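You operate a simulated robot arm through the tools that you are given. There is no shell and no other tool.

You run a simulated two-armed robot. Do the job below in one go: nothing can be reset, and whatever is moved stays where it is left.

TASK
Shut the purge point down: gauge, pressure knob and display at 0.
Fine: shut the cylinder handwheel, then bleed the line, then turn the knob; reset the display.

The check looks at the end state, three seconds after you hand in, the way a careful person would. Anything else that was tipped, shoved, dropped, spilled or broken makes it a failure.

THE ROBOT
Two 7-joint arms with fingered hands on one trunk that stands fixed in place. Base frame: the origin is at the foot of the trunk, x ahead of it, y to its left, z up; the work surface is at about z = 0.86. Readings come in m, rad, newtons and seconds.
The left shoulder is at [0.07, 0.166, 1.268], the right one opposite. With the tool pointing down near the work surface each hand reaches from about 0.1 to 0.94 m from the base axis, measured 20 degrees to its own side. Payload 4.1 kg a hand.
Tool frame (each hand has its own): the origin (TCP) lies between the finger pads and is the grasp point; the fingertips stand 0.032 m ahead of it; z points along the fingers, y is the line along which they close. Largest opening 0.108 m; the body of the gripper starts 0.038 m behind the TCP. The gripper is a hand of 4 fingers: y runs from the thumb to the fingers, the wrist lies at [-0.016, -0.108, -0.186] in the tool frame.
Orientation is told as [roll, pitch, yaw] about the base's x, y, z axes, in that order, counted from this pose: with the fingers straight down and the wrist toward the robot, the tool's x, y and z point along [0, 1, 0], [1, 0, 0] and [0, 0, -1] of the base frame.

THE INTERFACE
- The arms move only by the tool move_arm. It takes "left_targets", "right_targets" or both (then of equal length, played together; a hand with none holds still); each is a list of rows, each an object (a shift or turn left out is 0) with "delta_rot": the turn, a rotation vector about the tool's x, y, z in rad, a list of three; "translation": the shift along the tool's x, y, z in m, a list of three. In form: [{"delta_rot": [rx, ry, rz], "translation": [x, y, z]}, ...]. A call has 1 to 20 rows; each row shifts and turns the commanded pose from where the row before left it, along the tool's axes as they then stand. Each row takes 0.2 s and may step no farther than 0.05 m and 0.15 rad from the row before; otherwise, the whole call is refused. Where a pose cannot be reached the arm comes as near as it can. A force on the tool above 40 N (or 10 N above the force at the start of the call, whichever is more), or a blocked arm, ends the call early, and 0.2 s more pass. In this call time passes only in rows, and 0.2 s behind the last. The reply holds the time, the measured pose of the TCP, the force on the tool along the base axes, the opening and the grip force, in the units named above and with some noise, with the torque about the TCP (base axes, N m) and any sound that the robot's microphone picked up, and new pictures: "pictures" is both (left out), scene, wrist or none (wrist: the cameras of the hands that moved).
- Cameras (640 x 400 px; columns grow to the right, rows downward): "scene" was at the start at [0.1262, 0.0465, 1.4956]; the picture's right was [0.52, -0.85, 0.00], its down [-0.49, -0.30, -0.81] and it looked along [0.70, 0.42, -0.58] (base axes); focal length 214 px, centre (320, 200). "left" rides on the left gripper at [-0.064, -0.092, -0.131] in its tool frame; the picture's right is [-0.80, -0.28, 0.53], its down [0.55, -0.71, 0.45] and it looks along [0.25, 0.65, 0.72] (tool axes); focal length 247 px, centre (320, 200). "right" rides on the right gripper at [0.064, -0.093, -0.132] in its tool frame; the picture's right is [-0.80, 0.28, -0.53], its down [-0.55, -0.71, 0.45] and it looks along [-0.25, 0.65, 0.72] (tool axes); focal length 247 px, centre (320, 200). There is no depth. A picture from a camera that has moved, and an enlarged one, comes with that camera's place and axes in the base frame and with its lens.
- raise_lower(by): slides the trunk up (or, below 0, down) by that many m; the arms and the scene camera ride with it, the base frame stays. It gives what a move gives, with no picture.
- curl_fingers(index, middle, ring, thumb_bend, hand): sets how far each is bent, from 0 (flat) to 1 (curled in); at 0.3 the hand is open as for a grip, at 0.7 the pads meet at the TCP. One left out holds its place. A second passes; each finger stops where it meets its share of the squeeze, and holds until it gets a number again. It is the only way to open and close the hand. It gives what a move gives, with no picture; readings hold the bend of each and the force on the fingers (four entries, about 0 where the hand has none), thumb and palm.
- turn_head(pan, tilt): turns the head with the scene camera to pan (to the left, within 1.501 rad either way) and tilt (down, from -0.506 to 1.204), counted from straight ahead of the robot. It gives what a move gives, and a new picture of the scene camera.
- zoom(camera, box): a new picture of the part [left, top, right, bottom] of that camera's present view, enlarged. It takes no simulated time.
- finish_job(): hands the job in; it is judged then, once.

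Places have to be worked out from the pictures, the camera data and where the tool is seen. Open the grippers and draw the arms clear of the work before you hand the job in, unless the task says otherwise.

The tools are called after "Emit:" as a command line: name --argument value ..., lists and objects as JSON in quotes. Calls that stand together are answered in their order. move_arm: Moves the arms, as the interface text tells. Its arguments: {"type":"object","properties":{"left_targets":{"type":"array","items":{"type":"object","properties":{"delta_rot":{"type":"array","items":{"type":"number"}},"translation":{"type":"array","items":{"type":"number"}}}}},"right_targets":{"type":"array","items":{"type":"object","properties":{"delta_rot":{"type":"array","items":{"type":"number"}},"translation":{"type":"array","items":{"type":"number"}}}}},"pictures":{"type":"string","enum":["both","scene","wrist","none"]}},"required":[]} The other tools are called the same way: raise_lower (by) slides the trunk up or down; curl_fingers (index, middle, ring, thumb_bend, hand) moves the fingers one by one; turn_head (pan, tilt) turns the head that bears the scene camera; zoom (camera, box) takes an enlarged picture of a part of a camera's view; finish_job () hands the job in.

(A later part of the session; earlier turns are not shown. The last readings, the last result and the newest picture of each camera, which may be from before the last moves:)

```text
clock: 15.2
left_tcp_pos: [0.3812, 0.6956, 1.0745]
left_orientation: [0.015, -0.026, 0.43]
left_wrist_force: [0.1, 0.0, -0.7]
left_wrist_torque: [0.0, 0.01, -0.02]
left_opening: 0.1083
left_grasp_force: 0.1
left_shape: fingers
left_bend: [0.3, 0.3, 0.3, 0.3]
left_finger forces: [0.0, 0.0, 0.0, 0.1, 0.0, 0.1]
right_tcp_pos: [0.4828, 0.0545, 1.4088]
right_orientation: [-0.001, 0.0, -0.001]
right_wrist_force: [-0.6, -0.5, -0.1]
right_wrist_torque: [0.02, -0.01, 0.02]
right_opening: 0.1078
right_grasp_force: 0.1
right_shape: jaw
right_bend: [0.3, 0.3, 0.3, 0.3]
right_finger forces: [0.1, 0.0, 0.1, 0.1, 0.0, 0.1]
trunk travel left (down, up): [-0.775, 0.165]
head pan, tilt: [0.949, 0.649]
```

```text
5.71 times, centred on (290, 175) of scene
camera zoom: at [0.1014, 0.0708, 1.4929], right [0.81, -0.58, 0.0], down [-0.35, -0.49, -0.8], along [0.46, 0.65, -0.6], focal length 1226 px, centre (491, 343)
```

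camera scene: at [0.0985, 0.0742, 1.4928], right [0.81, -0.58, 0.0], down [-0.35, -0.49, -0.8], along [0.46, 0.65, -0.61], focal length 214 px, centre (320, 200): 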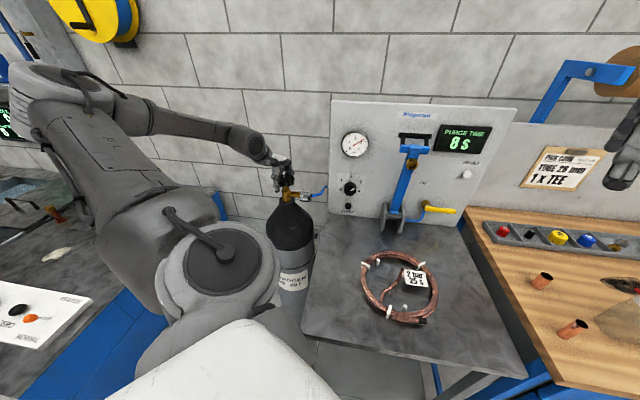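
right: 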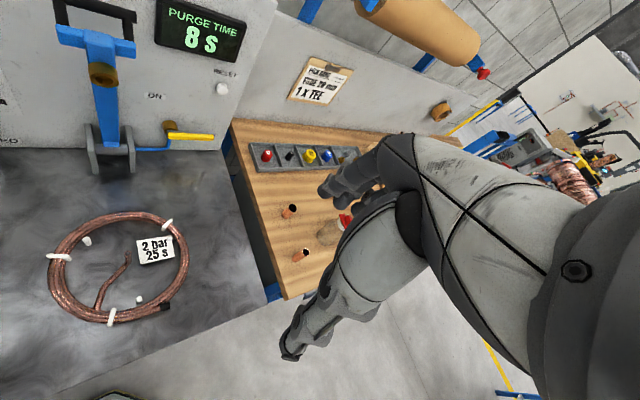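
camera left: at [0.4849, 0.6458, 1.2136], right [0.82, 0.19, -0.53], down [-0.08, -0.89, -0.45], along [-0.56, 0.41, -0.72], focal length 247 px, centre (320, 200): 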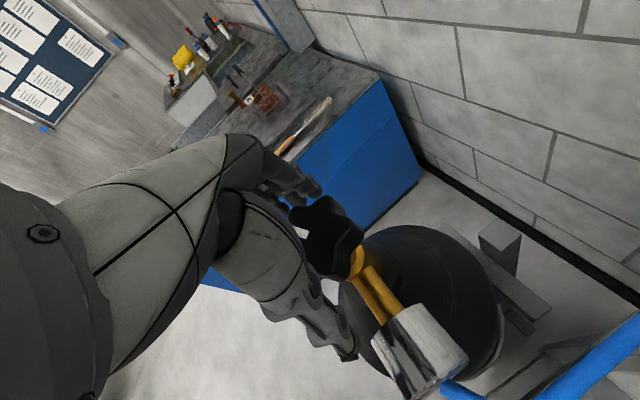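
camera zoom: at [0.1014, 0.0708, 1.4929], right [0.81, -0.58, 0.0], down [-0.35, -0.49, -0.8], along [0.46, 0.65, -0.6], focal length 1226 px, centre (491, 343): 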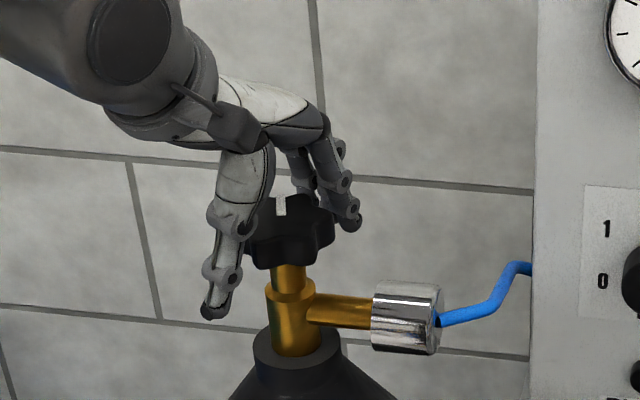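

The mark now points away from the camera, so the wheel turned about 1.6 rad without reaching a stop, and the cylinder hasn't shifted. I'll raise slightly, level the tool and wind back counterclockwise with the hand open.

Emit:
move_arm --left_targets '[{"delta_rot": [0.026, -0.015, -0.1], "translation": [0, 0, -0.012]}, {"delta_rot": [0, 0, -0.14]}, {"delta_rot": [0, 0, -0.14]}, {"delta_rot": [0, 0, -0.14]}, {"delta_rot": [0, 0, -0.14]}, {"delta_rot": [0, 0, -0.14]}, {"delta_rot": [0, 0, -0.14]}, {"delta_rot": [0, 0, -0.14]}, {"delta_rot": [0, 0, -0.14]}, {"delta_rot": [0, 0, -0.14]}, {"delta_rot": [0, 0, -0.14]}, {"delta_rot": [0, 0, -0.14]}, {"delta_rot": [0, 0, -0.14]}, {"delta_rot": [0, 0, -0.1]}]' --pictures "both"

Emit:
zoom --camera "scene" --box '[240, 140, 340, 210]'

```text
clock: 18.2
left_tcp_pos: [0.3808, 0.6937, 1.0854]
left_orientation: [0.002, 0.002, 2.313]
left_wrist_force: [0.6, 0.0, 0.0]
left_wrist_torque: [-0.02, 0.03, 0.0]
left_opening: 0.1083
left_grasp_force: 0.2
left_shape: fingers
left_bend: [0.3, 0.3, 0.3, 0.3]
left_finger forces: [0.0, 0.1, 0.0, 0.0, 0.0, 0.0]
right_tcp_pos: [0.4837, 0.0554, 1.4086]
right_orientation: [-0.001, 0.001, -0.003]
right_wrist_force: [-0.3, -0.2, 0.5]
right_wrist_torque: [-0.01, -0.01, 0.0]
right_opening: 0.1078
right_grasp_force: 0.1
right_shape: jaw
right_bend: [0.3, 0.3, 0.3, 0.3]
right_finger forces: [0.1, 0.0, 0.1, 0.0, 0.0, 0.1]
trunk travel left (down, up): [-0.775, 0.165]
head pan, tilt: [0.949, 0.649]
camera scene: at [0.1022, 0.0716, 1.4928], right [0.81, -0.58, 0.0], down [-0.35, -0.49, -0.8], along [0.46, 0.65, -0.6], focal length 214 px, centre (320, 200)
camera left: at [0.4912, 0.6693, 1.2162], right [0.78, 0.33, -0.53], down [0.07, -0.89, -0.44], along [-0.62, 0.31, -0.72], focal length 247 px, centre (320, 200)
```

scene: 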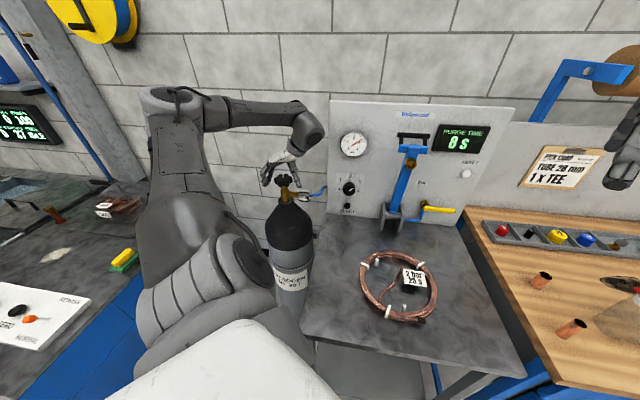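
left: 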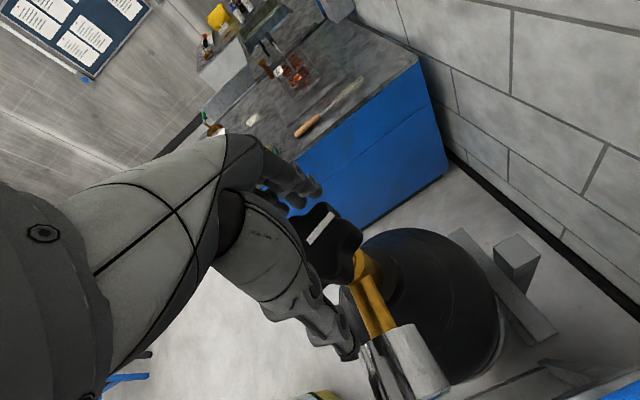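

```text
5.71 times, centred on (290, 175) of scene
camera zoom: at [0.1022, 0.0716, 1.4928], right [0.81, -0.58, 0.0], down [-0.35, -0.49, -0.8], along [0.46, 0.65, -0.6], focal length 1226 px, centre (491, 343)
```

zoom: 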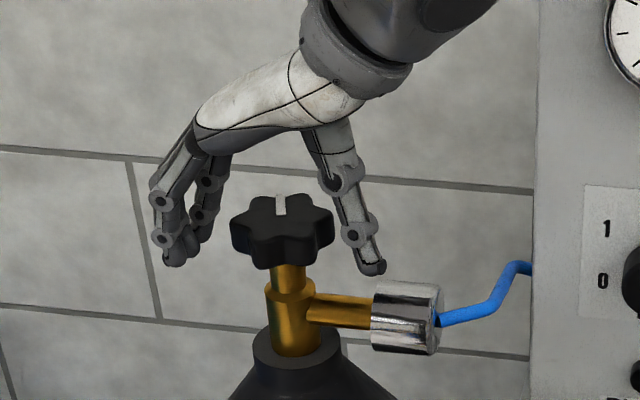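

The hand is back at yaw 2.31 and centred on the wheel, with the mark clearly visible. I'll lower 4 mm and grip again.

Emit:
move_arm --left_targets '[{"translation": [0, 0, 0.004]}]' --pictures "none"

Emit:
curl_fingers --hand "left" --index 0.7 --middle 0.7 --ring 0.7 --thumb_bend 0.7

```text
clock: 18.6
left_tcp_pos: [0.3811, 0.6943, 1.0819]
left_orientation: [0.001, 0.002, 2.31]
left_wrist_force: [0.1, 0.3, -0.2]
left_wrist_torque: [-0.02, -0.02, 0.01]
left_opening: 0.1081
left_grasp_force: 0.1
left_shape: fingers
left_bend: [0.3, 0.3, 0.3, 0.3]
left_finger forces: [0.0, 0.0, 0.0, 0.1, 0.0, 0.0]
right_tcp_pos: [0.4841, 0.0551, 1.4095]
right_orientation: [0.0, 0.001, 0.001]
right_wrist_force: [0.3, 0.8, -0.2]
right_wrist_torque: [0.0, -0.01, -0.02]
right_opening: 0.1078
right_grasp_force: 0.0
right_shape: jaw
right_bend: [0.3, 0.3, 0.3, 0.3]
right_finger forces: [0.1, 0.1, 0.0, 0.0, 0.0, 0.0]
trunk travel left (down, up): [-0.775, 0.165]
head pan, tilt: [0.949, 0.649]
```

```text
clock: 19.6
left_tcp_pos: [0.3811, 0.6937, 1.0816]
left_orientation: [0.004, 0.001, 2.309]
left_wrist_force: [-1.6, -5.4, -8.3]
left_wrist_torque: [0.13, 0.2, -0.03]
left_opening: 0.0551
left_grasp_force: 26.1
left_shape: fingers
left_bend: [0.6, 0.6, 0.64, 0.53]
left_finger forces: [10.2, 8.7, 6.0, 0.0, 27.7, 0.0]
right_tcp_pos: [0.4833, 0.0564, 1.4085]
right_orientation: [0.0, 0.001, 0.0]
right_wrist_force: [0.0, -0.4, -0.8]
right_wrist_torque: [0.01, -0.02, 0.01]
right_opening: 0.1077
right_grasp_force: 0.0
right_shape: jaw
right_bend: [0.3, 0.3, 0.3, 0.3]
right_finger forces: [0.0, 0.0, 0.0, 0.0, 0.0, 0.0]
trunk travel left (down, up): [-0.775, 0.165]
head pan, tilt: [0.949, 0.649]
```

Gripped again at 26 N with only a small side load. Turning clockwise.

Emit:
move_arm --left_targets '[{"delta_rot": [0, 0, 0.13]}, {"delta_rot": [0, 0, 0.13]}, {"delta_rot": [0, 0, 0.13]}, {"delta_rot": [0, 0, 0.13]}, {"delta_rot": [0, 0, 0.13]}, {"delta_rot": [0, 0, 0.13]}]' --pictures "scene"

Emit:
zoom --camera "scene" --box '[240, 110, 390, 215]'

```text
clock: 21.1
left_tcp_pos: [0.3778, 0.6946, 1.0813]
left_orientation: [0.003, 0.004, 1.531]
left_wrist_force: [-14.7, -10.6, -15.4]
left_wrist_torque: [-0.01, 0.37, 1.7]
left_opening: 0.0556
left_grasp_force: 35.6
left_shape: fingers
left_bend: [0.53, 0.62, 0.69, 0.55]
left_finger forces: [14.2, 15.5, 11.5, 0.0, 29.7, 0.1]
right_tcp_pos: [0.4815, 0.0568, 1.4092]
right_orientation: [0.001, -0.001, -0.002]
right_wrist_force: [-0.2, -0.3, -0.2]
right_wrist_torque: [0.0, -0.01, -0.03]
right_opening: 0.1076
right_grasp_force: 0.0
right_shape: jaw
right_bend: [0.3, 0.3, 0.3, 0.3]
right_finger forces: [0.1, 0.1, 0.1, 0.1, 0.0, 0.0]
trunk travel left (down, up): [-0.775, 0.165]
head pan, tilt: [0.949, 0.649]
camera scene: at [0.1002, 0.071, 1.4928], right [0.81, -0.58, 0.0], down [-0.35, -0.49, -0.8], along [0.46, 0.65, -0.6], focal length 214 px, centre (320, 200)
```

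scene: 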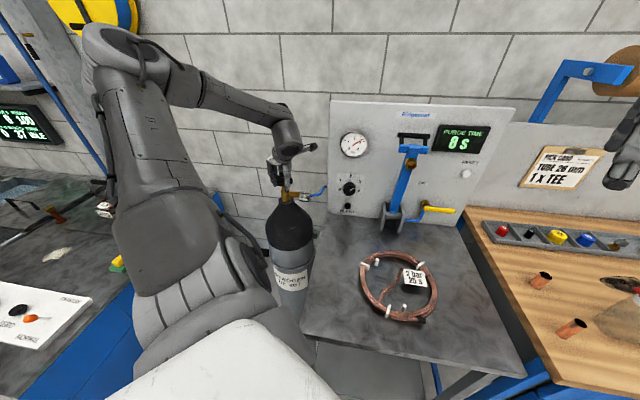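

```text
3.81 times, centred on (315, 162) of scene
camera zoom: at [0.1002, 0.071, 1.4928], right [0.81, -0.58, 0.0], down [-0.35, -0.49, -0.8], along [0.46, 0.65, -0.6], focal length 817 px, centre (339, 343)
```

zoom: 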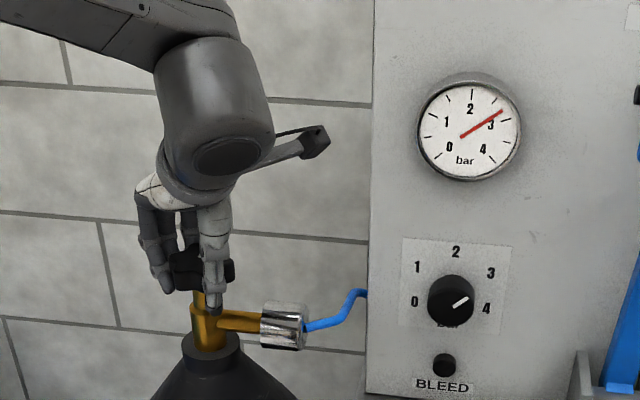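

The torque about the stem rose from about 0.1 to 1.7 N m, so the wheel seems to have reached its closed stop. I'll release and check the mark.

Emit:
curl_fingers --hand "left" --index 0.3 --middle 0.3 --ring 0.3 --thumb_bend 0.3

Emit:
zoom --camera "scene" --box '[240, 140, 340, 210]'

Emit:
zoom --camera "left" --box '[240, 160, 440, 380]'

```text
clock: 22.1
left_tcp_pos: [0.3825, 0.694, 1.0822]
left_orientation: [0.001, 0.003, 1.53]
left_wrist_force: [0.8, 0.1, -0.1]
left_wrist_torque: [0.01, 0.04, -0.02]
left_opening: 0.1082
left_grasp_force: 0.0
left_shape: fingers
left_bend: [0.3, 0.3, 0.3, 0.3]
left_finger forces: [0.0, 0.1, 0.0, 0.0, 0.0, 0.0]
right_tcp_pos: [0.4832, 0.0549, 1.4095]
right_orientation: [-0.001, 0.001, -0.001]
right_wrist_force: [0.1, 1.2, 0.4]
right_wrist_torque: [0.0, -0.01, 0.0]
right_opening: 0.1076
right_grasp_force: 0.1
right_shape: jaw
right_bend: [0.3, 0.3, 0.3, 0.3]
right_finger forces: [0.1, 0.0, 0.0, 0.0, 0.1, 0.0]
trunk travel left (down, up): [-0.775, 0.165]
head pan, tilt: [0.949, 0.649]
```

```text
5.71 times, centred on (290, 175) of scene
camera zoom: at [0.1022, 0.0712, 1.4929], right [0.81, -0.58, 0.0], down [-0.35, -0.49, -0.8], along [0.46, 0.65, -0.6], focal length 1226 px, centre (491, 343)
```

zoom: 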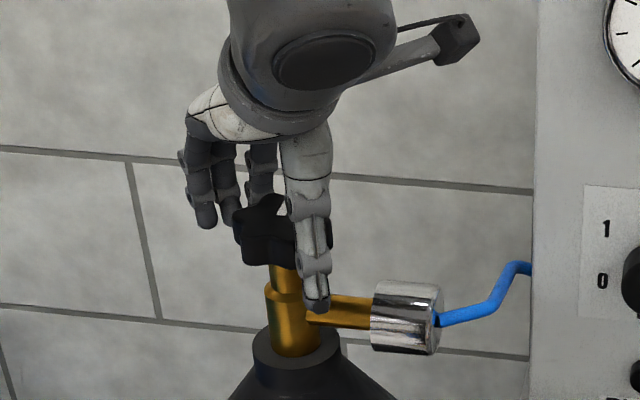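

```text
1.82 times, centred on (340, 270) of left
camera zoom: at [0.4428, 0.5991, 1.2129], right [0.79, -0.32, -0.53], down [-0.58, -0.68, -0.45], along [-0.22, 0.66, -0.72], focal length 449 px, centre (284, 73)
```

zoom: 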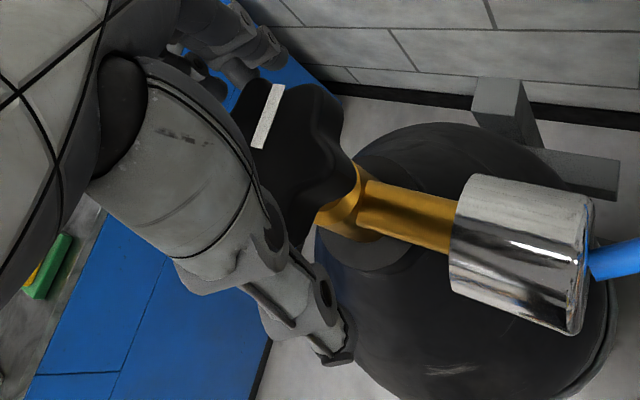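

The mark moved only about 10° more (azimuth about 62° → 52°) while the torque rose, which fits a hard stop. To confirm the wheel is fully shut, I'll wind back, regrip and tighten once more.

Emit:
move_arm --left_targets '[{"delta_rot": [0, 0, -0.13]}, {"delta_rot": [0, 0, -0.13]}, {"delta_rot": [0, 0, -0.13]}, {"delta_rot": [0, 0, -0.13]}]' --pictures "none"

Emit:
zoom --camera "scene" --box '[240, 140, 340, 210]'

Emit:
curl_fingers --hand "left" --index 0.7 --middle 0.7 --ring 0.7 --thumb_bend 0.7

Emit:
zoom --camera "scene" --box '[240, 140, 340, 210]'

```text
clock: 23.1
left_tcp_pos: [0.3825, 0.6945, 1.0796]
left_orientation: [0.002, 0.004, 2.053]
left_wrist_force: [0.2, 0.3, -0.1]
left_wrist_torque: [-0.03, 0.01, 0.01]
left_opening: 0.1081
left_grasp_force: 0.1
left_shape: fingers
left_bend: [0.3, 0.3, 0.3, 0.3]
left_finger forces: [0.0, 0.0, 0.0, 0.1, 0.0, 0.0]
right_tcp_pos: [0.484, 0.0567, 1.4092]
right_orientation: [-0.002, 0.002, 0.001]
right_wrist_force: [0.2, 0.7, -0.1]
right_wrist_torque: [-0.02, 0.01, -0.03]
right_opening: 0.1075
right_grasp_force: 0.0
right_shape: jaw
right_bend: [0.3, 0.3, 0.3, 0.3]
right_finger forces: [0.1, 0.0, 0.1, 0.0, 0.1, 0.0]
trunk travel left (down, up): [-0.775, 0.165]
head pan, tilt: [0.949, 0.649]
```

```text
5.71 times, centred on (290, 175) of scene
camera zoom: at [0.1025, 0.072, 1.4928], right [0.81, -0.58, 0.0], down [-0.35, -0.49, -0.8], along [0.46, 0.65, -0.61], focal length 1226 px, centre (491, 343)
```

zoom: 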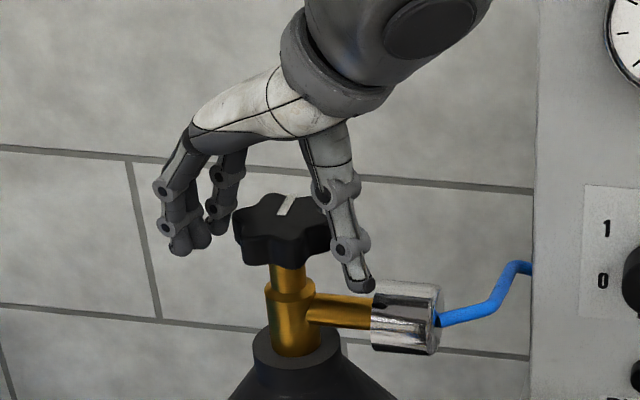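

```text
clock: 24.1
left_tcp_pos: [0.3806, 0.6937, 1.081]
left_orientation: [0.002, 0.003, 2.051]
left_wrist_force: [-4.0, -2.3, -4.9]
left_wrist_torque: [0.19, 0.18, 0.17]
left_opening: 0.0549
left_grasp_force: 25.7
left_shape: fingers
left_bend: [0.6, 0.59, 0.64, 0.54]
left_finger forces: [9.9, 8.9, 6.0, 0.0, 27.1, 0.0]
right_tcp_pos: [0.4828, 0.0561, 1.4089]
right_orientation: [-0.003, 0.002, 0.0]
right_wrist_force: [-0.6, 0.0, 0.0]
right_wrist_torque: [0.04, -0.01, -0.02]
right_opening: 0.1073
right_grasp_force: 0.0
right_shape: jaw
right_bend: [0.3, 0.3, 0.3, 0.3]
right_finger forces: [0.1, 0.0, 0.1, 0.0, 0.0, 0.0]
trunk travel left (down, up): [-0.775, 0.165]
head pan, tilt: [0.949, 0.649]
```

```text
5.71 times, centred on (290, 175) of scene
camera zoom: at [0.1013, 0.0716, 1.4928], right [0.81, -0.58, 0.0], down [-0.35, -0.49, -0.8], along [0.46, 0.65, -0.6], focal length 1226 px, centre (491, 343)
```

zoom: 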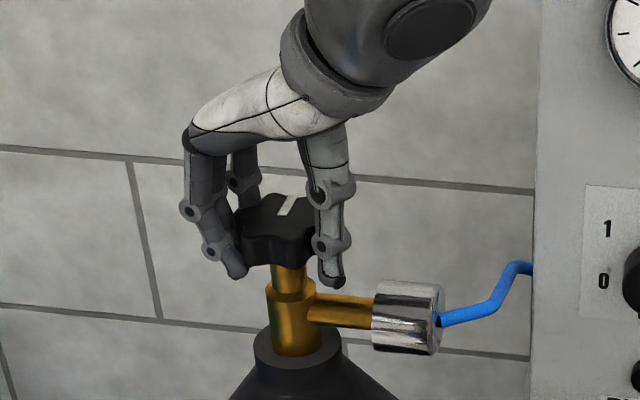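

Regripped with the mark in view. I'll turn clockwise about 0.3 rad and see whether the mark moves or the torque just climbs.

Emit:
move_arm --left_targets '[{"delta_rot": [0, 0, 0.1]}, {"delta_rot": [0, 0, 0.1]}, {"delta_rot": [0, 0, 0.1]}]' --pictures "none"

Emit:
zoom --camera "scene" --box '[240, 140, 340, 210]'

```text
clock: 24.9
left_tcp_pos: [0.3788, 0.6924, 1.0816]
left_orientation: [0.002, 0.006, 1.749]
left_wrist_force: [-14.9, -9.4, -9.1]
left_wrist_torque: [-0.02, 0.19, 1.0]
left_opening: 0.0541
left_grasp_force: 29.8
left_shape: fingers
left_bend: [0.6, 0.6, 0.69, 0.55]
left_finger forces: [11.9, 10.6, 14.6, 0.0, 22.8, 0.1]
right_tcp_pos: [0.4812, 0.0554, 1.4103]
right_orientation: [0.001, 0.0, 0.0]
right_wrist_force: [-0.2, -0.4, -0.7]
right_wrist_torque: [0.0, 0.0, -0.02]
right_opening: 0.1076
right_grasp_force: 0.1
right_shape: jaw
right_bend: [0.3, 0.3, 0.3, 0.3]
right_finger forces: [0.0, 0.0, 0.0, 0.0, 0.0, 0.0]
trunk travel left (down, up): [-0.775, 0.165]
head pan, tilt: [0.949, 0.649]
```

```text
5.71 times, centred on (290, 175) of scene
camera zoom: at [0.0993, 0.0711, 1.493], right [0.81, -0.58, 0.0], down [-0.35, -0.49, -0.8], along [0.46, 0.65, -0.6], focal length 1226 px, centre (491, 343)
```

zoom: 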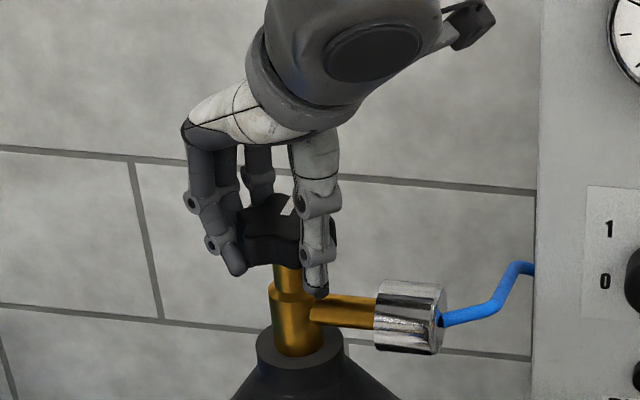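

The mark held still while the torque climbed to 1.0 N m, so the handwheel is shut. I'll release.

Emit:
curl_fingers --hand "left" --index 0.3 --middle 0.3 --ring 0.3 --thumb_bend 0.3

```text
clock: 25.9
left_tcp_pos: [0.3819, 0.6942, 1.0813]
left_orientation: [0.0, 0.003, 1.752]
left_wrist_force: [-0.2, -0.8, 0.0]
left_wrist_torque: [0.01, 0.02, 0.02]
left_opening: 0.1079
left_grasp_force: 0.0
left_shape: fingers
left_bend: [0.3, 0.3, 0.3, 0.3]
left_finger forces: [0.0, 0.0, 0.1, 0.1, 0.1, 0.0]
right_tcp_pos: [0.4841, 0.055, 1.4093]
right_orientation: [-0.001, 0.001, 0.001]
right_wrist_force: [-0.1, -0.2, 0.4]
right_wrist_torque: [-0.01, 0.03, 0.02]
right_opening: 0.1072
right_grasp_force: 0.1
right_shape: jaw
right_bend: [0.3, 0.3, 0.3, 0.3]
right_finger forces: [0.1, 0.0, 0.1, 0.1, 0.0, 0.0]
trunk travel left (down, up): [-0.775, 0.165]
head pan, tilt: [0.949, 0.649]
```

The wheel is free of the hand. I'll raise the left hand 12 cm straight up, then carry it to a standoff about 0.15 m in front of the BLEED/knob area.

Emit:
move_arm --left_targets '[{"translation": [0, 0, -0.03]}, {"translation": [0, 0, -0.03]}, {"translation": [0, 0, -0.03]}, {"translation": [0, 0, -0.03]}, {"translation": [-0.0148, -0.0378, 0]}, {"translation": [-0.0148, -0.0378, 0]}, {"translation": [-0.0148, -0.0378, 0]}, {"translation": [-0.0148, -0.0378, 0]}, {"translation": [-0.0148, -0.0378, 0]}, {"translation": [-0.0148, -0.0378, 0]}]' --pictures "both"

```text
clock: 28.1
left_tcp_pos: [0.5111, 0.4875, 1.2002]
left_orientation: [0.002, 0.002, 1.749]
left_wrist_force: [-0.3, -0.1, 0.5]
left_wrist_torque: [-0.01, 0.03, 0.0]
left_opening: 0.1082
left_grasp_force: 0.1
left_shape: fingers
left_bend: [0.3, 0.3, 0.3, 0.3]
left_finger forces: [0.0, 0.0, 0.1, 0.0, 0.1, 0.1]
right_tcp_pos: [0.485, 0.0533, 1.4093]
right_orientation: [0.0, 0.0, -0.001]
right_wrist_force: [0.0, -0.9, 0.4]
right_wrist_torque: [-0.04, 0.01, 0.0]
right_opening: 0.1073
right_grasp_force: 0.0
right_shape: jaw
right_bend: [0.3, 0.3, 0.3, 0.3]
right_finger forces: [0.1, 0.0, 0.0, 0.0, 0.0, 0.0]
trunk travel left (down, up): [-0.775, 0.165]
head pan, tilt: [0.949, 0.649]
camera scene: at [0.1031, 0.0695, 1.4928], right [0.81, -0.58, 0.0], down [-0.35, -0.49, -0.8], along [0.46, 0.65, -0.6], focal length 214 px, centre (320, 200)
camera left: at [0.5912, 0.407, 1.3313], right [0.83, -0.14, -0.53], down [-0.41, -0.79, -0.45], along [-0.36, 0.59, -0.72], focal length 247 px, centre (320, 200)
```

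scene: 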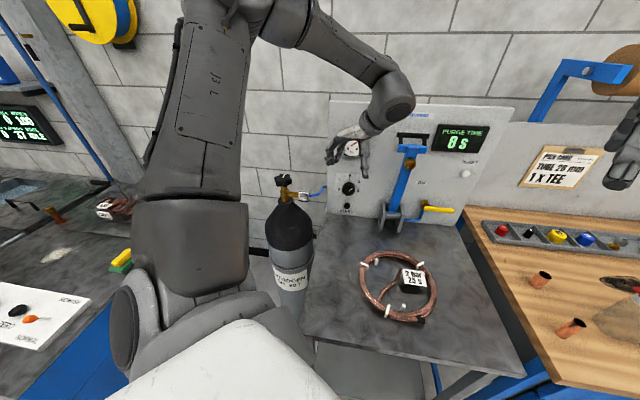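
left: 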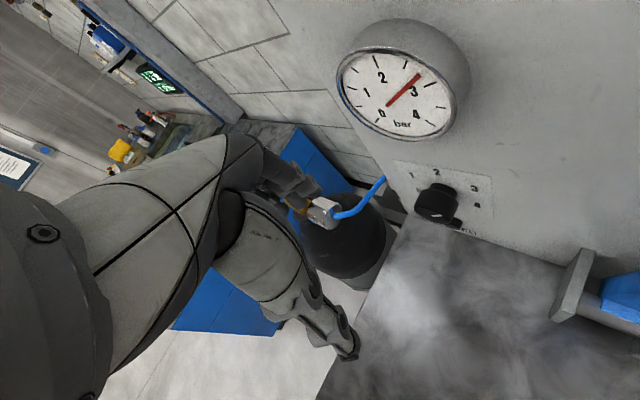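

The hand is at standoff and the camera shows knob and gauge clearly, still about 3 bar. Next I'll yaw to square up with the panel and pitch the fingers toward it, with the wrist to the right side so it stays clear of the table.

Emit:
move_arm --left_targets '[{"delta_rot": [0, 0, -0.148]}, {"delta_rot": [0, 0, -0.148]}, {"delta_rot": [0, 0, -0.148]}, {"delta_rot": [0, 0, -0.148]}, {"delta_rot": [0, -0.145, 0]}, {"delta_rot": [0, -0.145, 0]}, {"delta_rot": [0, -0.145, 0]}, {"delta_rot": [0, -0.145, 0]}, {"delta_rot": [0, -0.145, 0]}]' --pictures "both"

```text
clock: 30.1
left_tcp_pos: [0.5103, 0.4876, 1.2022]
left_orientation: [-0.725, 0.002, 2.342]
left_wrist_force: [0.0, 0.2, 0.0]
left_wrist_torque: [0.02, -0.01, 0.01]
left_opening: 0.1085
left_grasp_force: 0.1
left_shape: fingers
left_bend: [0.3, 0.3, 0.3, 0.3]
left_finger forces: [0.0, 0.1, 0.0, 0.1, 0.1, 0.1]
right_tcp_pos: [0.483, 0.0555, 1.4101]
right_orientation: [-0.002, 0.003, 0.0]
right_wrist_force: [0.6, -0.8, 1.3]
right_wrist_torque: [0.01, 0.01, 0.0]
right_opening: 0.1076
right_grasp_force: 0.1
right_shape: jaw
right_bend: [0.3, 0.3, 0.3, 0.3]
right_finger forces: [0.1, 0.1, 0.1, 0.0, 0.0, 0.0]
trunk travel left (down, up): [-0.775, 0.165]
head pan, tilt: [0.949, 0.649]
camera scene: at [0.1019, 0.071, 1.4929], right [0.81, -0.58, 0.0], down [-0.35, -0.49, -0.8], along [0.46, 0.65, -0.6], focal length 214 px, centre (320, 200)
camera left: at [0.5455, 0.3937, 1.3435], right [0.88, 0.46, 0.13], down [0.41, -0.59, -0.7], along [-0.24, 0.67, -0.7], focal length 247 px, centre (320, 200)
```

scene: 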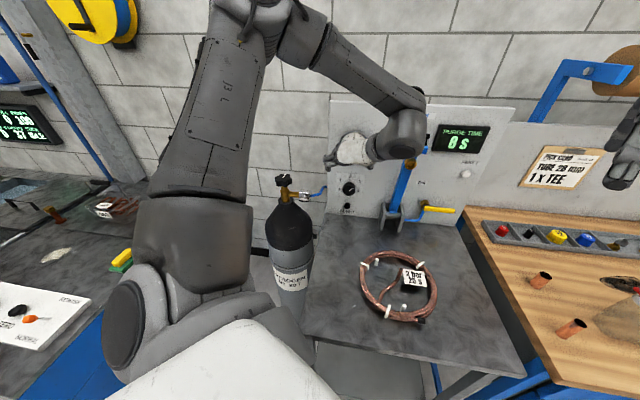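
left: 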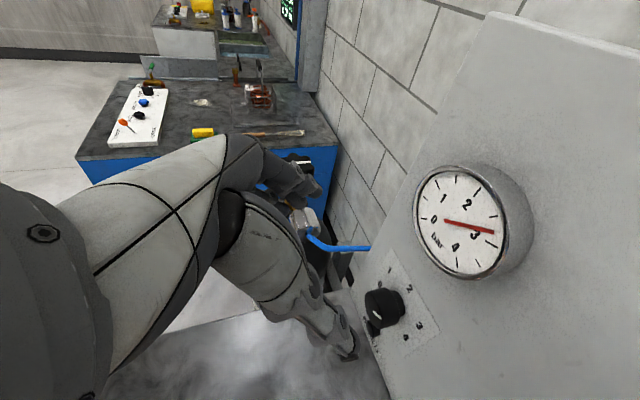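

The wrist stays clear of the blue lever. I'll finish most of the pitch (to about 75° from straight down) and check the view.

Emit:
move_arm --left_targets '[{"delta_rot": [0, -0.145, 0]}, {"delta_rot": [0, -0.145, 0]}, {"delta_rot": [0, -0.145, 0]}, {"delta_rot": [0, -0.145, 0]}]' --pictures "both"

```text
clock: 31.1
left_tcp_pos: [0.5109, 0.4877, 1.2023]
left_orientation: [-1.305, 0.001, 2.34]
left_wrist_force: [-0.2, -0.1, 0.8]
left_wrist_torque: [0.0, 0.02, -0.02]
left_opening: 0.1082
left_grasp_force: 0.0
left_shape: fingers
left_bend: [0.3, 0.3, 0.3, 0.3]
left_finger forces: [0.0, 0.0, 0.0, 0.0, 0.0, 0.1]
right_tcp_pos: [0.4845, 0.0553, 1.4089]
right_orientation: [-0.003, 0.002, 0.0]
right_wrist_force: [0.0, -0.2, -0.3]
right_wrist_torque: [0.01, -0.01, 0.0]
right_opening: 0.1076
right_grasp_force: 0.0
right_shape: jaw
right_bend: [0.3, 0.3, 0.3, 0.3]
right_finger forces: [0.0, 0.0, 0.0, 0.0, 0.1, 0.0]
trunk travel left (down, up): [-0.775, 0.165]
head pan, tilt: [0.949, 0.649]
camera scene: at [0.1026, 0.0716, 1.4928], right [0.81, -0.58, 0.0], down [-0.35, -0.49, -0.8], along [0.46, 0.65, -0.61], focal length 214 px, centre (320, 200)
camera left: at [0.4954, 0.3446, 1.2987], right [0.71, 0.3, 0.63], down [0.7, -0.31, -0.65], along [0.0, 0.9, -0.43], focal length 247 px, centre (320, 200)
```

scene: 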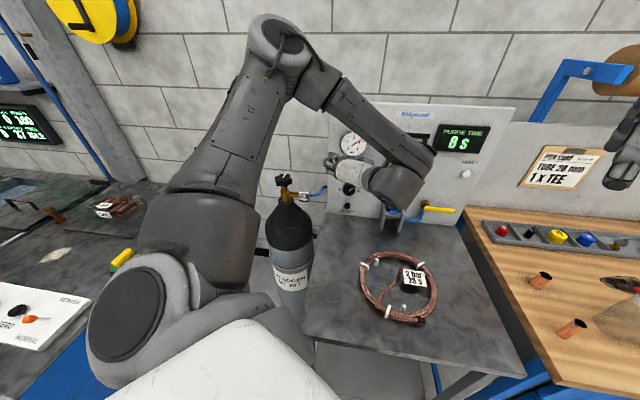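
left: 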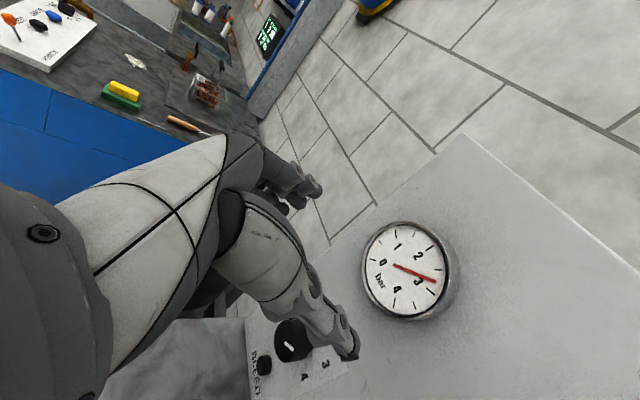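

I'll roll the hand about 40° so the wrist sits up and to the right, clear of both the table and the blue lever. Then I'll lower to z≈1.0, still at standoff.

Emit:
move_arm --left_targets '[{"delta_rot": [0, 0, -0.14]}, {"delta_rot": [0, 0, -0.14]}, {"delta_rot": [0, 0, -0.14]}, {"delta_rot": [0, 0, -0.14]}, {"delta_rot": [0, 0, -0.14]}, {"translation": [0.0295, 0.0249, 0.0105]}, {"translation": [0.0295, 0.0249, 0.0105]}, {"translation": [0.0295, 0.0249, 0.0105]}, {"translation": [0.0295, 0.0249, 0.0105]}, {"translation": [0.0295, 0.0249, 0.0105]}]' --pictures "both"

```text
clock: 33.2
left_tcp_pos: [0.4783, 0.5227, 1.0622]
left_orientation: [-1.225, 0.674, 2.562]
left_wrist_force: [0.4, 0.5, -0.1]
left_wrist_torque: [0.02, -0.01, -0.04]
left_opening: 0.1085
left_grasp_force: 0.1
left_shape: fingers
left_bend: [0.3, 0.3, 0.3, 0.3]
left_finger forces: [0.0, 0.0, 0.0, 0.1, 0.1, 0.1]
left hand out of reach, approached as far as the arm can: row 8, 9, 10
right_tcp_pos: [0.485, 0.0556, 1.4094]
right_orientation: [0.0, 0.003, -0.002]
right_wrist_force: [0.5, 0.4, 0.0]
right_wrist_torque: [-0.02, 0.01, 0.0]
right_opening: 0.1078
right_grasp_force: 0.0
right_shape: jaw
right_bend: [0.3, 0.3, 0.3, 0.3]
right_finger forces: [0.1, 0.1, 0.0, 0.1, 0.0, 0.0]
trunk travel left (down, up): [-0.775, 0.165]
head pan, tilt: [0.949, 0.649]
camera scene: at [0.1022, 0.0721, 1.4928], right [0.81, -0.58, 0.0], down [-0.35, -0.49, -0.8], along [0.46, 0.65, -0.61], focal length 214 px, centre (320, 200)
camera left: at [0.4281, 0.4333, 1.2025], right [0.31, 0.72, 0.62], down [0.94, -0.33, -0.08], along [0.15, 0.61, -0.78], focal length 247 px, centre (320, 200)
```

scene: 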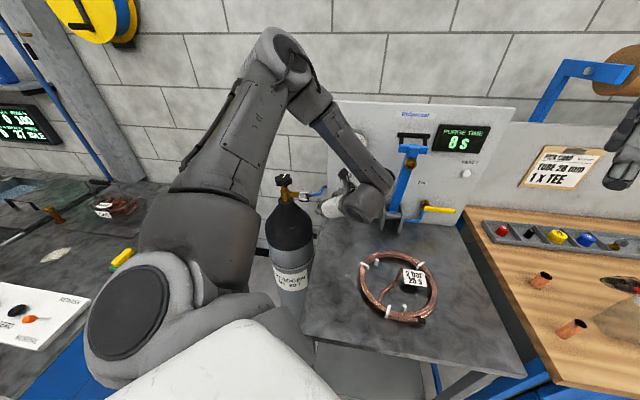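
left: 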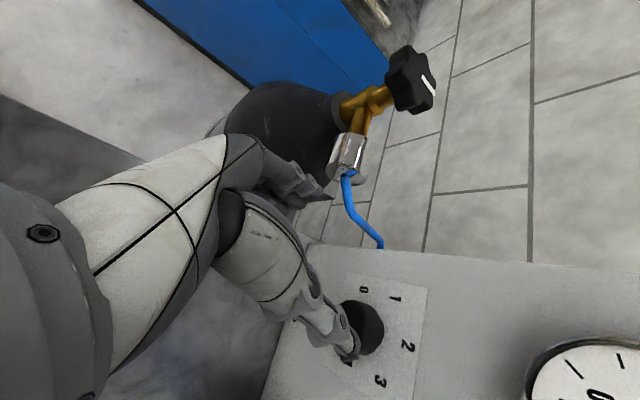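

The arm reached a limit there with the shoulder this high, and the TCP drifted to (0.478, 0.523, 1.062), though it's touching nothing. I'll back the hand up to the standoff at z≈1.25, then lower the trunk to get a better arm posture.

Emit:
move_arm --left_targets '[{"translation": [-0.0214, -0.0308, -0.0102]}, {"translation": [-0.0214, -0.0308, -0.0102]}, {"translation": [-0.0214, -0.0308, -0.0102]}, {"translation": [-0.0214, -0.0308, -0.0102]}, {"translation": [-0.0214, -0.0308, -0.0102]}]' --pictures "both"

```text
clock: 34.5
left_tcp_pos: [0.507, 0.4835, 1.2509]
left_orientation: [-1.226, 0.671, 2.56]
left_wrist_force: [-0.1, -0.2, 0.6]
left_wrist_torque: [-0.01, 0.01, -0.01]
left_opening: 0.1084
left_grasp_force: 0.0
left_shape: fingers
left_bend: [0.3, 0.3, 0.3, 0.3]
left_finger forces: [0.0, 0.0, 0.1, 0.0, 0.0, 0.0]
right_tcp_pos: [0.4821, 0.0551, 1.409]
right_orientation: [0.0, 0.001, 0.001]
right_wrist_force: [-0.8, -0.4, 0.2]
right_wrist_torque: [0.03, 0.0, 0.0]
right_opening: 0.1078
right_grasp_force: 0.0
right_shape: jaw
right_bend: [0.3, 0.3, 0.3, 0.3]
right_finger forces: [0.0, 0.0, 0.0, 0.0, 0.0, 0.0]
trunk travel left (down, up): [-0.775, 0.165]
head pan, tilt: [0.949, 0.649]
camera scene: at [0.1008, 0.0704, 1.4929], right [0.81, -0.58, 0.0], down [-0.35, -0.49, -0.8], along [0.46, 0.65, -0.6], focal length 214 px, centre (320, 200)
camera left: at [0.4575, 0.3942, 1.3911], right [0.31, 0.72, 0.62], down [0.94, -0.33, -0.08], along [0.15, 0.61, -0.78], focal length 247 px, centre (320, 200)
```

scene: 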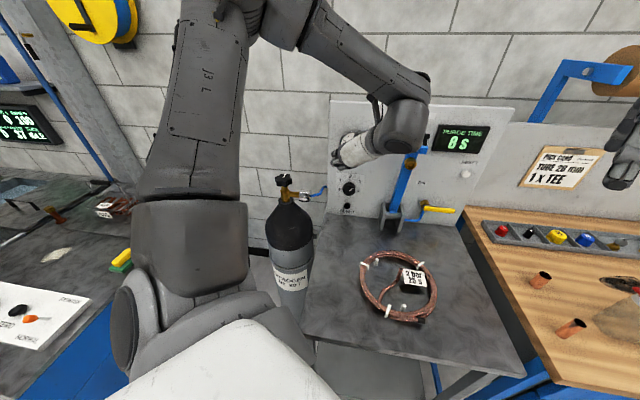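
left: 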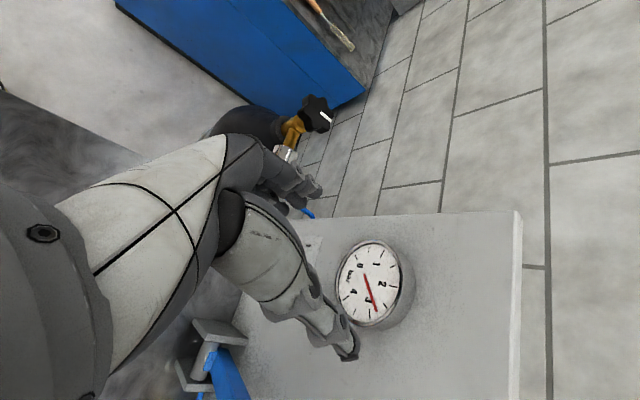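

All clear at z 1.25. I'll lower the trunk in two steps, checking the view in between.

Emit:
raise_lower --by -0.15

Emit:
turn_head --pan 0.75 --tilt 0.5

```text
clock: 36.2
left_tcp_pos: [0.5089, 0.4833, 1.1018]
left_orientation: [-1.227, 0.673, 2.563]
left_wrist_force: [0.0, 0.0, -0.3]
left_wrist_torque: [-0.01, -0.01, -0.03]
left_opening: 0.1083
left_grasp_force: 0.1
left_shape: fingers
left_bend: [0.3, 0.3, 0.3, 0.3]
left_finger forces: [0.0, 0.1, 0.0, 0.0, 0.0, 0.0]
right_tcp_pos: [0.4837, 0.0551, 1.26]
right_orientation: [0.0, 0.001, 0.0]
right_wrist_force: [-0.3, 1.0, 0.8]
right_wrist_torque: [0.01, -0.01, 0.01]
right_opening: 0.1077
right_grasp_force: 0.1
right_shape: jaw
right_bend: [0.3, 0.3, 0.3, 0.3]
right_finger forces: [0.1, 0.0, 0.0, 0.1, 0.0, 0.1]
trunk travel left (down, up): [-0.625, 0.315]
head pan, tilt: [0.949, 0.649]
```

```text
clock: 36.9
left_tcp_pos: [0.5076, 0.484, 1.1017]
left_orientation: [-1.225, 0.673, 2.562]
left_wrist_force: [-0.3, -0.2, 0.5]
left_wrist_torque: [0.01, 0.02, -0.01]
left_opening: 0.1084
left_grasp_force: 0.0
left_shape: fingers
left_bend: [0.3, 0.3, 0.3, 0.3]
left_finger forces: [0.0, 0.0, 0.0, 0.0, 0.1, 0.0]
right_tcp_pos: [0.4836, 0.0543, 1.2598]
right_orientation: [0.001, 0.001, 0.001]
right_wrist_force: [-0.2, 0.6, 0.2]
right_wrist_torque: [0.0, 0.02, 0.0]
right_opening: 0.1078
right_grasp_force: 0.0
right_shape: jaw
right_bend: [0.3, 0.3, 0.3, 0.3]
right_finger forces: [0.0, 0.0, 0.1, 0.1, 0.0, 0.0]
trunk travel left (down, up): [-0.625, 0.315]
head pan, tilt: [0.75, 0.499]
camera scene: at [0.1178, 0.0627, 1.3562], right [0.68, -0.73, 0.0], down [-0.35, -0.33, -0.88], along [0.64, 0.6, -0.48], focal length 214 px, centre (320, 200)
```

scene: 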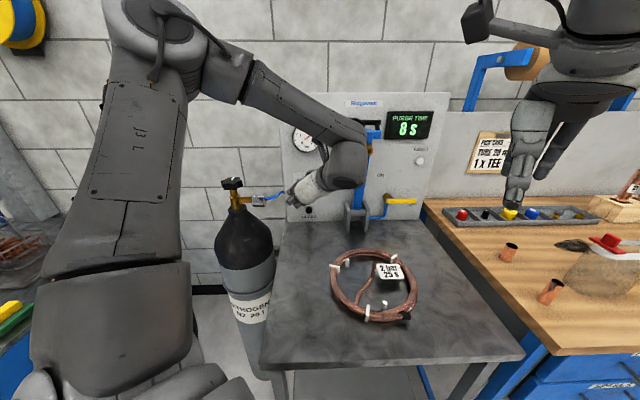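

Everything is clear, so I'll lower another 0.12 m.

Emit:
raise_lower --by -0.12

Emit:
turn_head --pan 0.78 --tilt 0.4

Emit:
zoom --camera "left" --box '[0, 0, 640, 400]'

```text
clock: 38.4
left_tcp_pos: [0.507, 0.4826, 0.9818]
left_orientation: [-1.226, 0.673, 2.563]
left_wrist_force: [-0.1, 0.2, -0.6]
left_wrist_torque: [0.02, 0.01, 0.0]
left_opening: 0.1084
left_grasp_force: 0.1
left_shape: fingers
left_bend: [0.3, 0.3, 0.3, 0.3]
left_finger forces: [0.0, 0.1, 0.0, 0.0, 0.0, 0.1]
right_tcp_pos: [0.483, 0.0547, 1.1401]
right_orientation: [0.0, 0.002, -0.001]
right_wrist_force: [-0.9, 0.7, 0.2]
right_wrist_torque: [-0.01, 0.01, -0.02]
right_opening: 0.1076
right_grasp_force: 0.0
right_shape: jaw
right_bend: [0.3, 0.3, 0.3, 0.3]
right_finger forces: [0.0, 0.0, 0.1, 0.0, 0.0, 0.0]
trunk travel left (down, up): [-0.505, 0.435]
head pan, tilt: [0.75, 0.499]
```

```text
clock: 39.1
left_tcp_pos: [0.5087, 0.4846, 0.9813]
left_orientation: [-1.225, 0.67, 2.561]
left_wrist_force: [0.3, 0.1, -0.1]
left_wrist_torque: [0.01, 0.0, 0.02]
left_opening: 0.1083
left_grasp_force: 0.1
left_shape: fingers
left_bend: [0.3, 0.3, 0.3, 0.3]
left_finger forces: [0.1, 0.1, 0.1, 0.0, 0.1, 0.0]
right_tcp_pos: [0.4835, 0.0542, 1.1387]
right_orientation: [0.001, 0.003, 0.0]
right_wrist_force: [-0.1, -0.7, 0.0]
right_wrist_torque: [0.03, 0.01, 0.01]
right_opening: 0.1075
right_grasp_force: 0.2
right_shape: jaw
right_bend: [0.3, 0.3, 0.3, 0.3]
right_finger forces: [0.1, 0.0, 0.0, 0.0, 0.0, 0.1]
trunk travel left (down, up): [-0.505, 0.435]
head pan, tilt: [0.78, 0.4]
camera scene: at [0.1171, 0.0657, 1.2454], right [0.7, -0.71, 0.0], down [-0.28, -0.27, -0.92], along [0.65, 0.65, -0.39], focal length 214 px, centre (320, 200)
```

scene: 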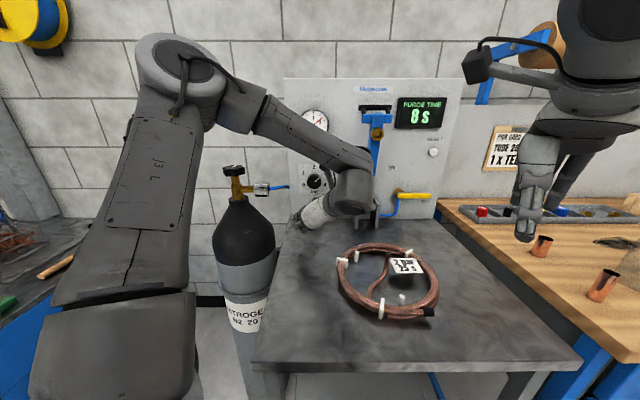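

```text
1.00 times, centred on (320, 200) of left (not enlarged: the box is as wide or as high as the picture)
camera zoom: at [0.4584, 0.3949, 1.1204], right [0.31, 0.72, 0.62], down [0.94, -0.33, -0.08], along [0.15, 0.61, -0.78], focal length 247 px, centre (320, 200)
```

zoom: 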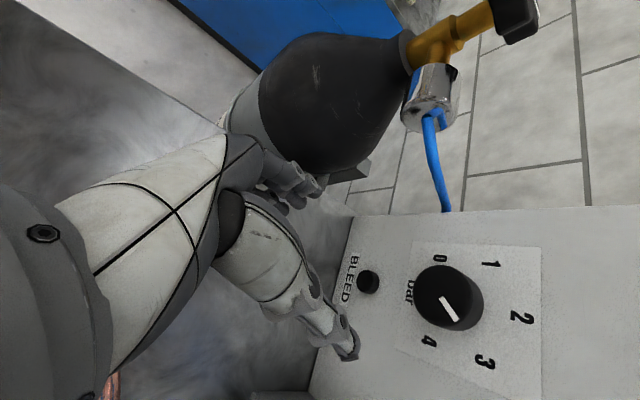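

From here I get BLEED's face at about (0.610, 0.582, 0.921) and the knob axis about 0.10 m above it at z≈1.02, pointing at 3. I'll close the left hand to form a compact poking tip and see where the fingertips sit.

Emit:
curl_fingers --hand "left" --index 0.7 --middle 0.7 --ring 0.7 --thumb_bend 0.7

Emit:
zoom --camera "left" --box '[200, 120, 520, 380]'

Emit:
zoom --camera "scene" --box '[260, 80, 460, 240]'

```text
clock: 40.1
left_tcp_pos: [0.5086, 0.4847, 0.9812]
left_orientation: [-1.226, 0.671, 2.561]
left_wrist_force: [-0.4, 0.6, 0.1]
left_wrist_torque: [0.01, -0.03, 0.02]
left_opening: 0.0036
left_grasp_force: 0.1
left_shape: fingers
left_bend: [0.7, 0.7, 0.7, 0.7]
left_finger forces: [0.0, 0.0, 0.1, 0.1, 0.0, 0.0]
right_tcp_pos: [0.4832, 0.0554, 1.1397]
right_orientation: [0.002, 0.002, 0.0]
right_wrist_force: [-0.5, 1.0, 0.2]
right_wrist_torque: [0.01, -0.01, -0.06]
right_opening: 0.1076
right_grasp_force: 0.1
right_shape: jaw
right_bend: [0.3, 0.3, 0.3, 0.3]
right_finger forces: [0.0, 0.1, 0.0, 0.0, 0.1, 0.0]
trunk travel left (down, up): [-0.505, 0.435]
head pan, tilt: [0.78, 0.4]
```

```text
1.54 times, centred on (360, 250) of left
camera zoom: at [0.4584, 0.3948, 1.1204], right [0.31, 0.72, 0.62], down [0.94, -0.33, -0.08], along [0.15, 0.61, -0.78], focal length 380 px, centre (258, 123)
```

zoom: 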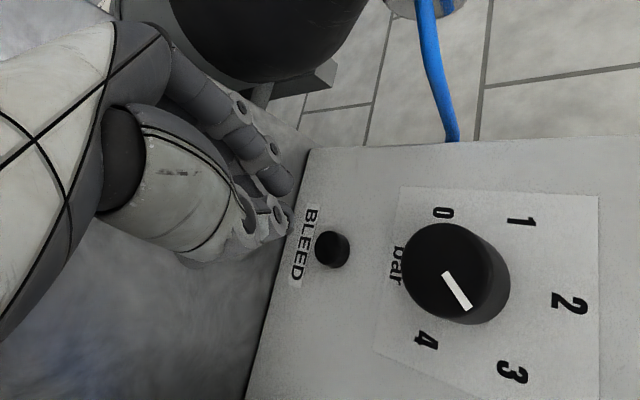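

```text
2.50 times, centred on (360, 160) of scene
camera zoom: at [0.1171, 0.0658, 1.2454], right [0.7, -0.71, 0.0], down [-0.28, -0.27, -0.92], along [0.65, 0.65, -0.39], focal length 536 px, centre (220, 300)
```

zoom: 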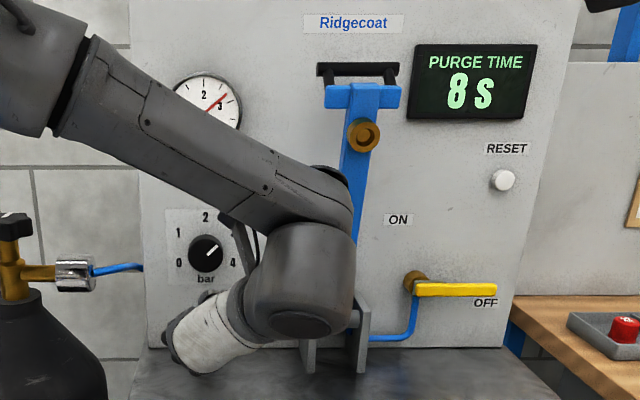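

The yellow lever confirms OFF, and the closed fingertips line up laterally with BLEED. I'll move down 5 cm and 8 cm forward, stopping about 3 cm short of the button.

Emit:
move_arm --left_targets '[{"translation": [0.0074, 0.0062, 0.0303]}, {"translation": [0.0074, 0.0062, 0.0303]}, {"translation": [0.0074, 0.0062, 0.0303]}]' --pictures "both"

Emit:
zoom --camera "left" --box '[200, 100, 440, 300]'

```text
clock: 40.9
left_tcp_pos: [0.5659, 0.5403, 0.9284]
left_orientation: [-1.226, 0.672, 2.562]
left_wrist_force: [-0.9, 0.9, 0.5]
left_wrist_torque: [0.0, -0.02, -0.01]
left_opening: 0.0035
left_grasp_force: 0.1
left_shape: fingers
left_bend: [0.7, 0.7, 0.7, 0.7]
left_finger forces: [0.0, 0.0, 0.1, 0.0, 0.0, 0.1]
right_tcp_pos: [0.4848, 0.0561, 1.1385]
right_orientation: [-0.002, 0.002, -0.001]
right_wrist_force: [0.2, 1.1, -0.3]
right_wrist_torque: [-0.03, 0.03, 0.02]
right_opening: 0.1074
right_grasp_force: 0.2
right_shape: jaw
right_bend: [0.3, 0.3, 0.3, 0.3]
right_finger forces: [0.1, 0.1, 0.1, 0.0, 0.0, 0.0]
trunk travel left (down, up): [-0.505, 0.435]
head pan, tilt: [0.78, 0.4]
camera scene: at [0.1181, 0.0666, 1.2452], right [0.7, -0.71, 0.0], down [-0.28, -0.27, -0.92], along [0.65, 0.65, -0.39], focal length 214 px, centre (320, 200)
camera left: at [0.517, 0.4515, 1.0685], right [0.31, 0.72, 0.62], down [0.94, -0.33, -0.08], along [0.15, 0.61, -0.78], focal length 247 px, centre (320, 200)
```

scene: 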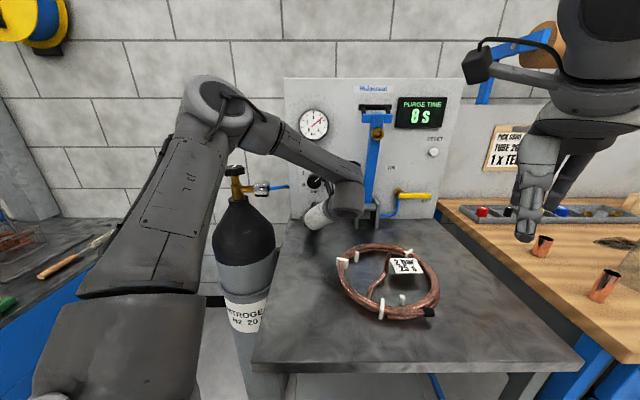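
left: 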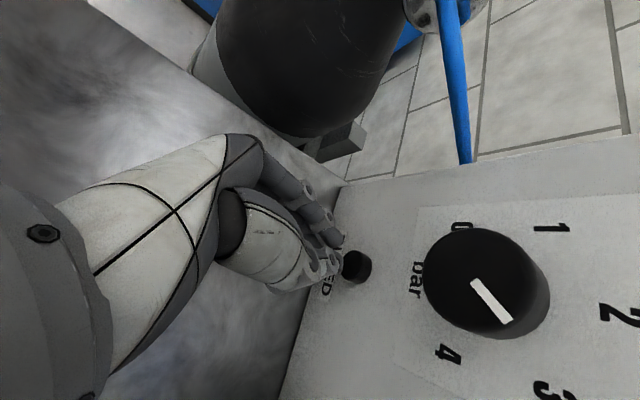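

```text
2.00 times, centred on (320, 200) of left
camera zoom: at [0.517, 0.4515, 1.0685], right [0.31, 0.72, 0.62], down [0.94, -0.33, -0.08], along [0.15, 0.61, -0.78], focal length 494 px, centre (320, 200)
```

zoom: 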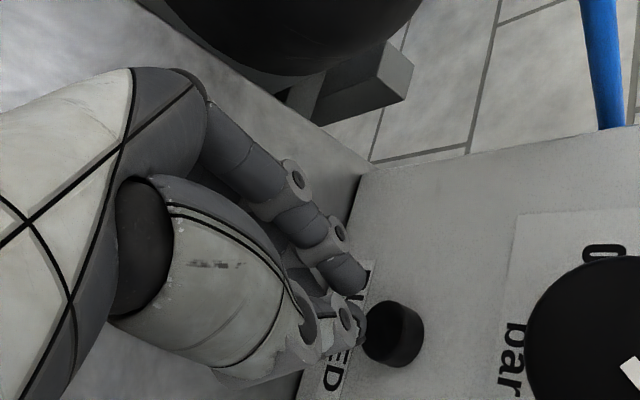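

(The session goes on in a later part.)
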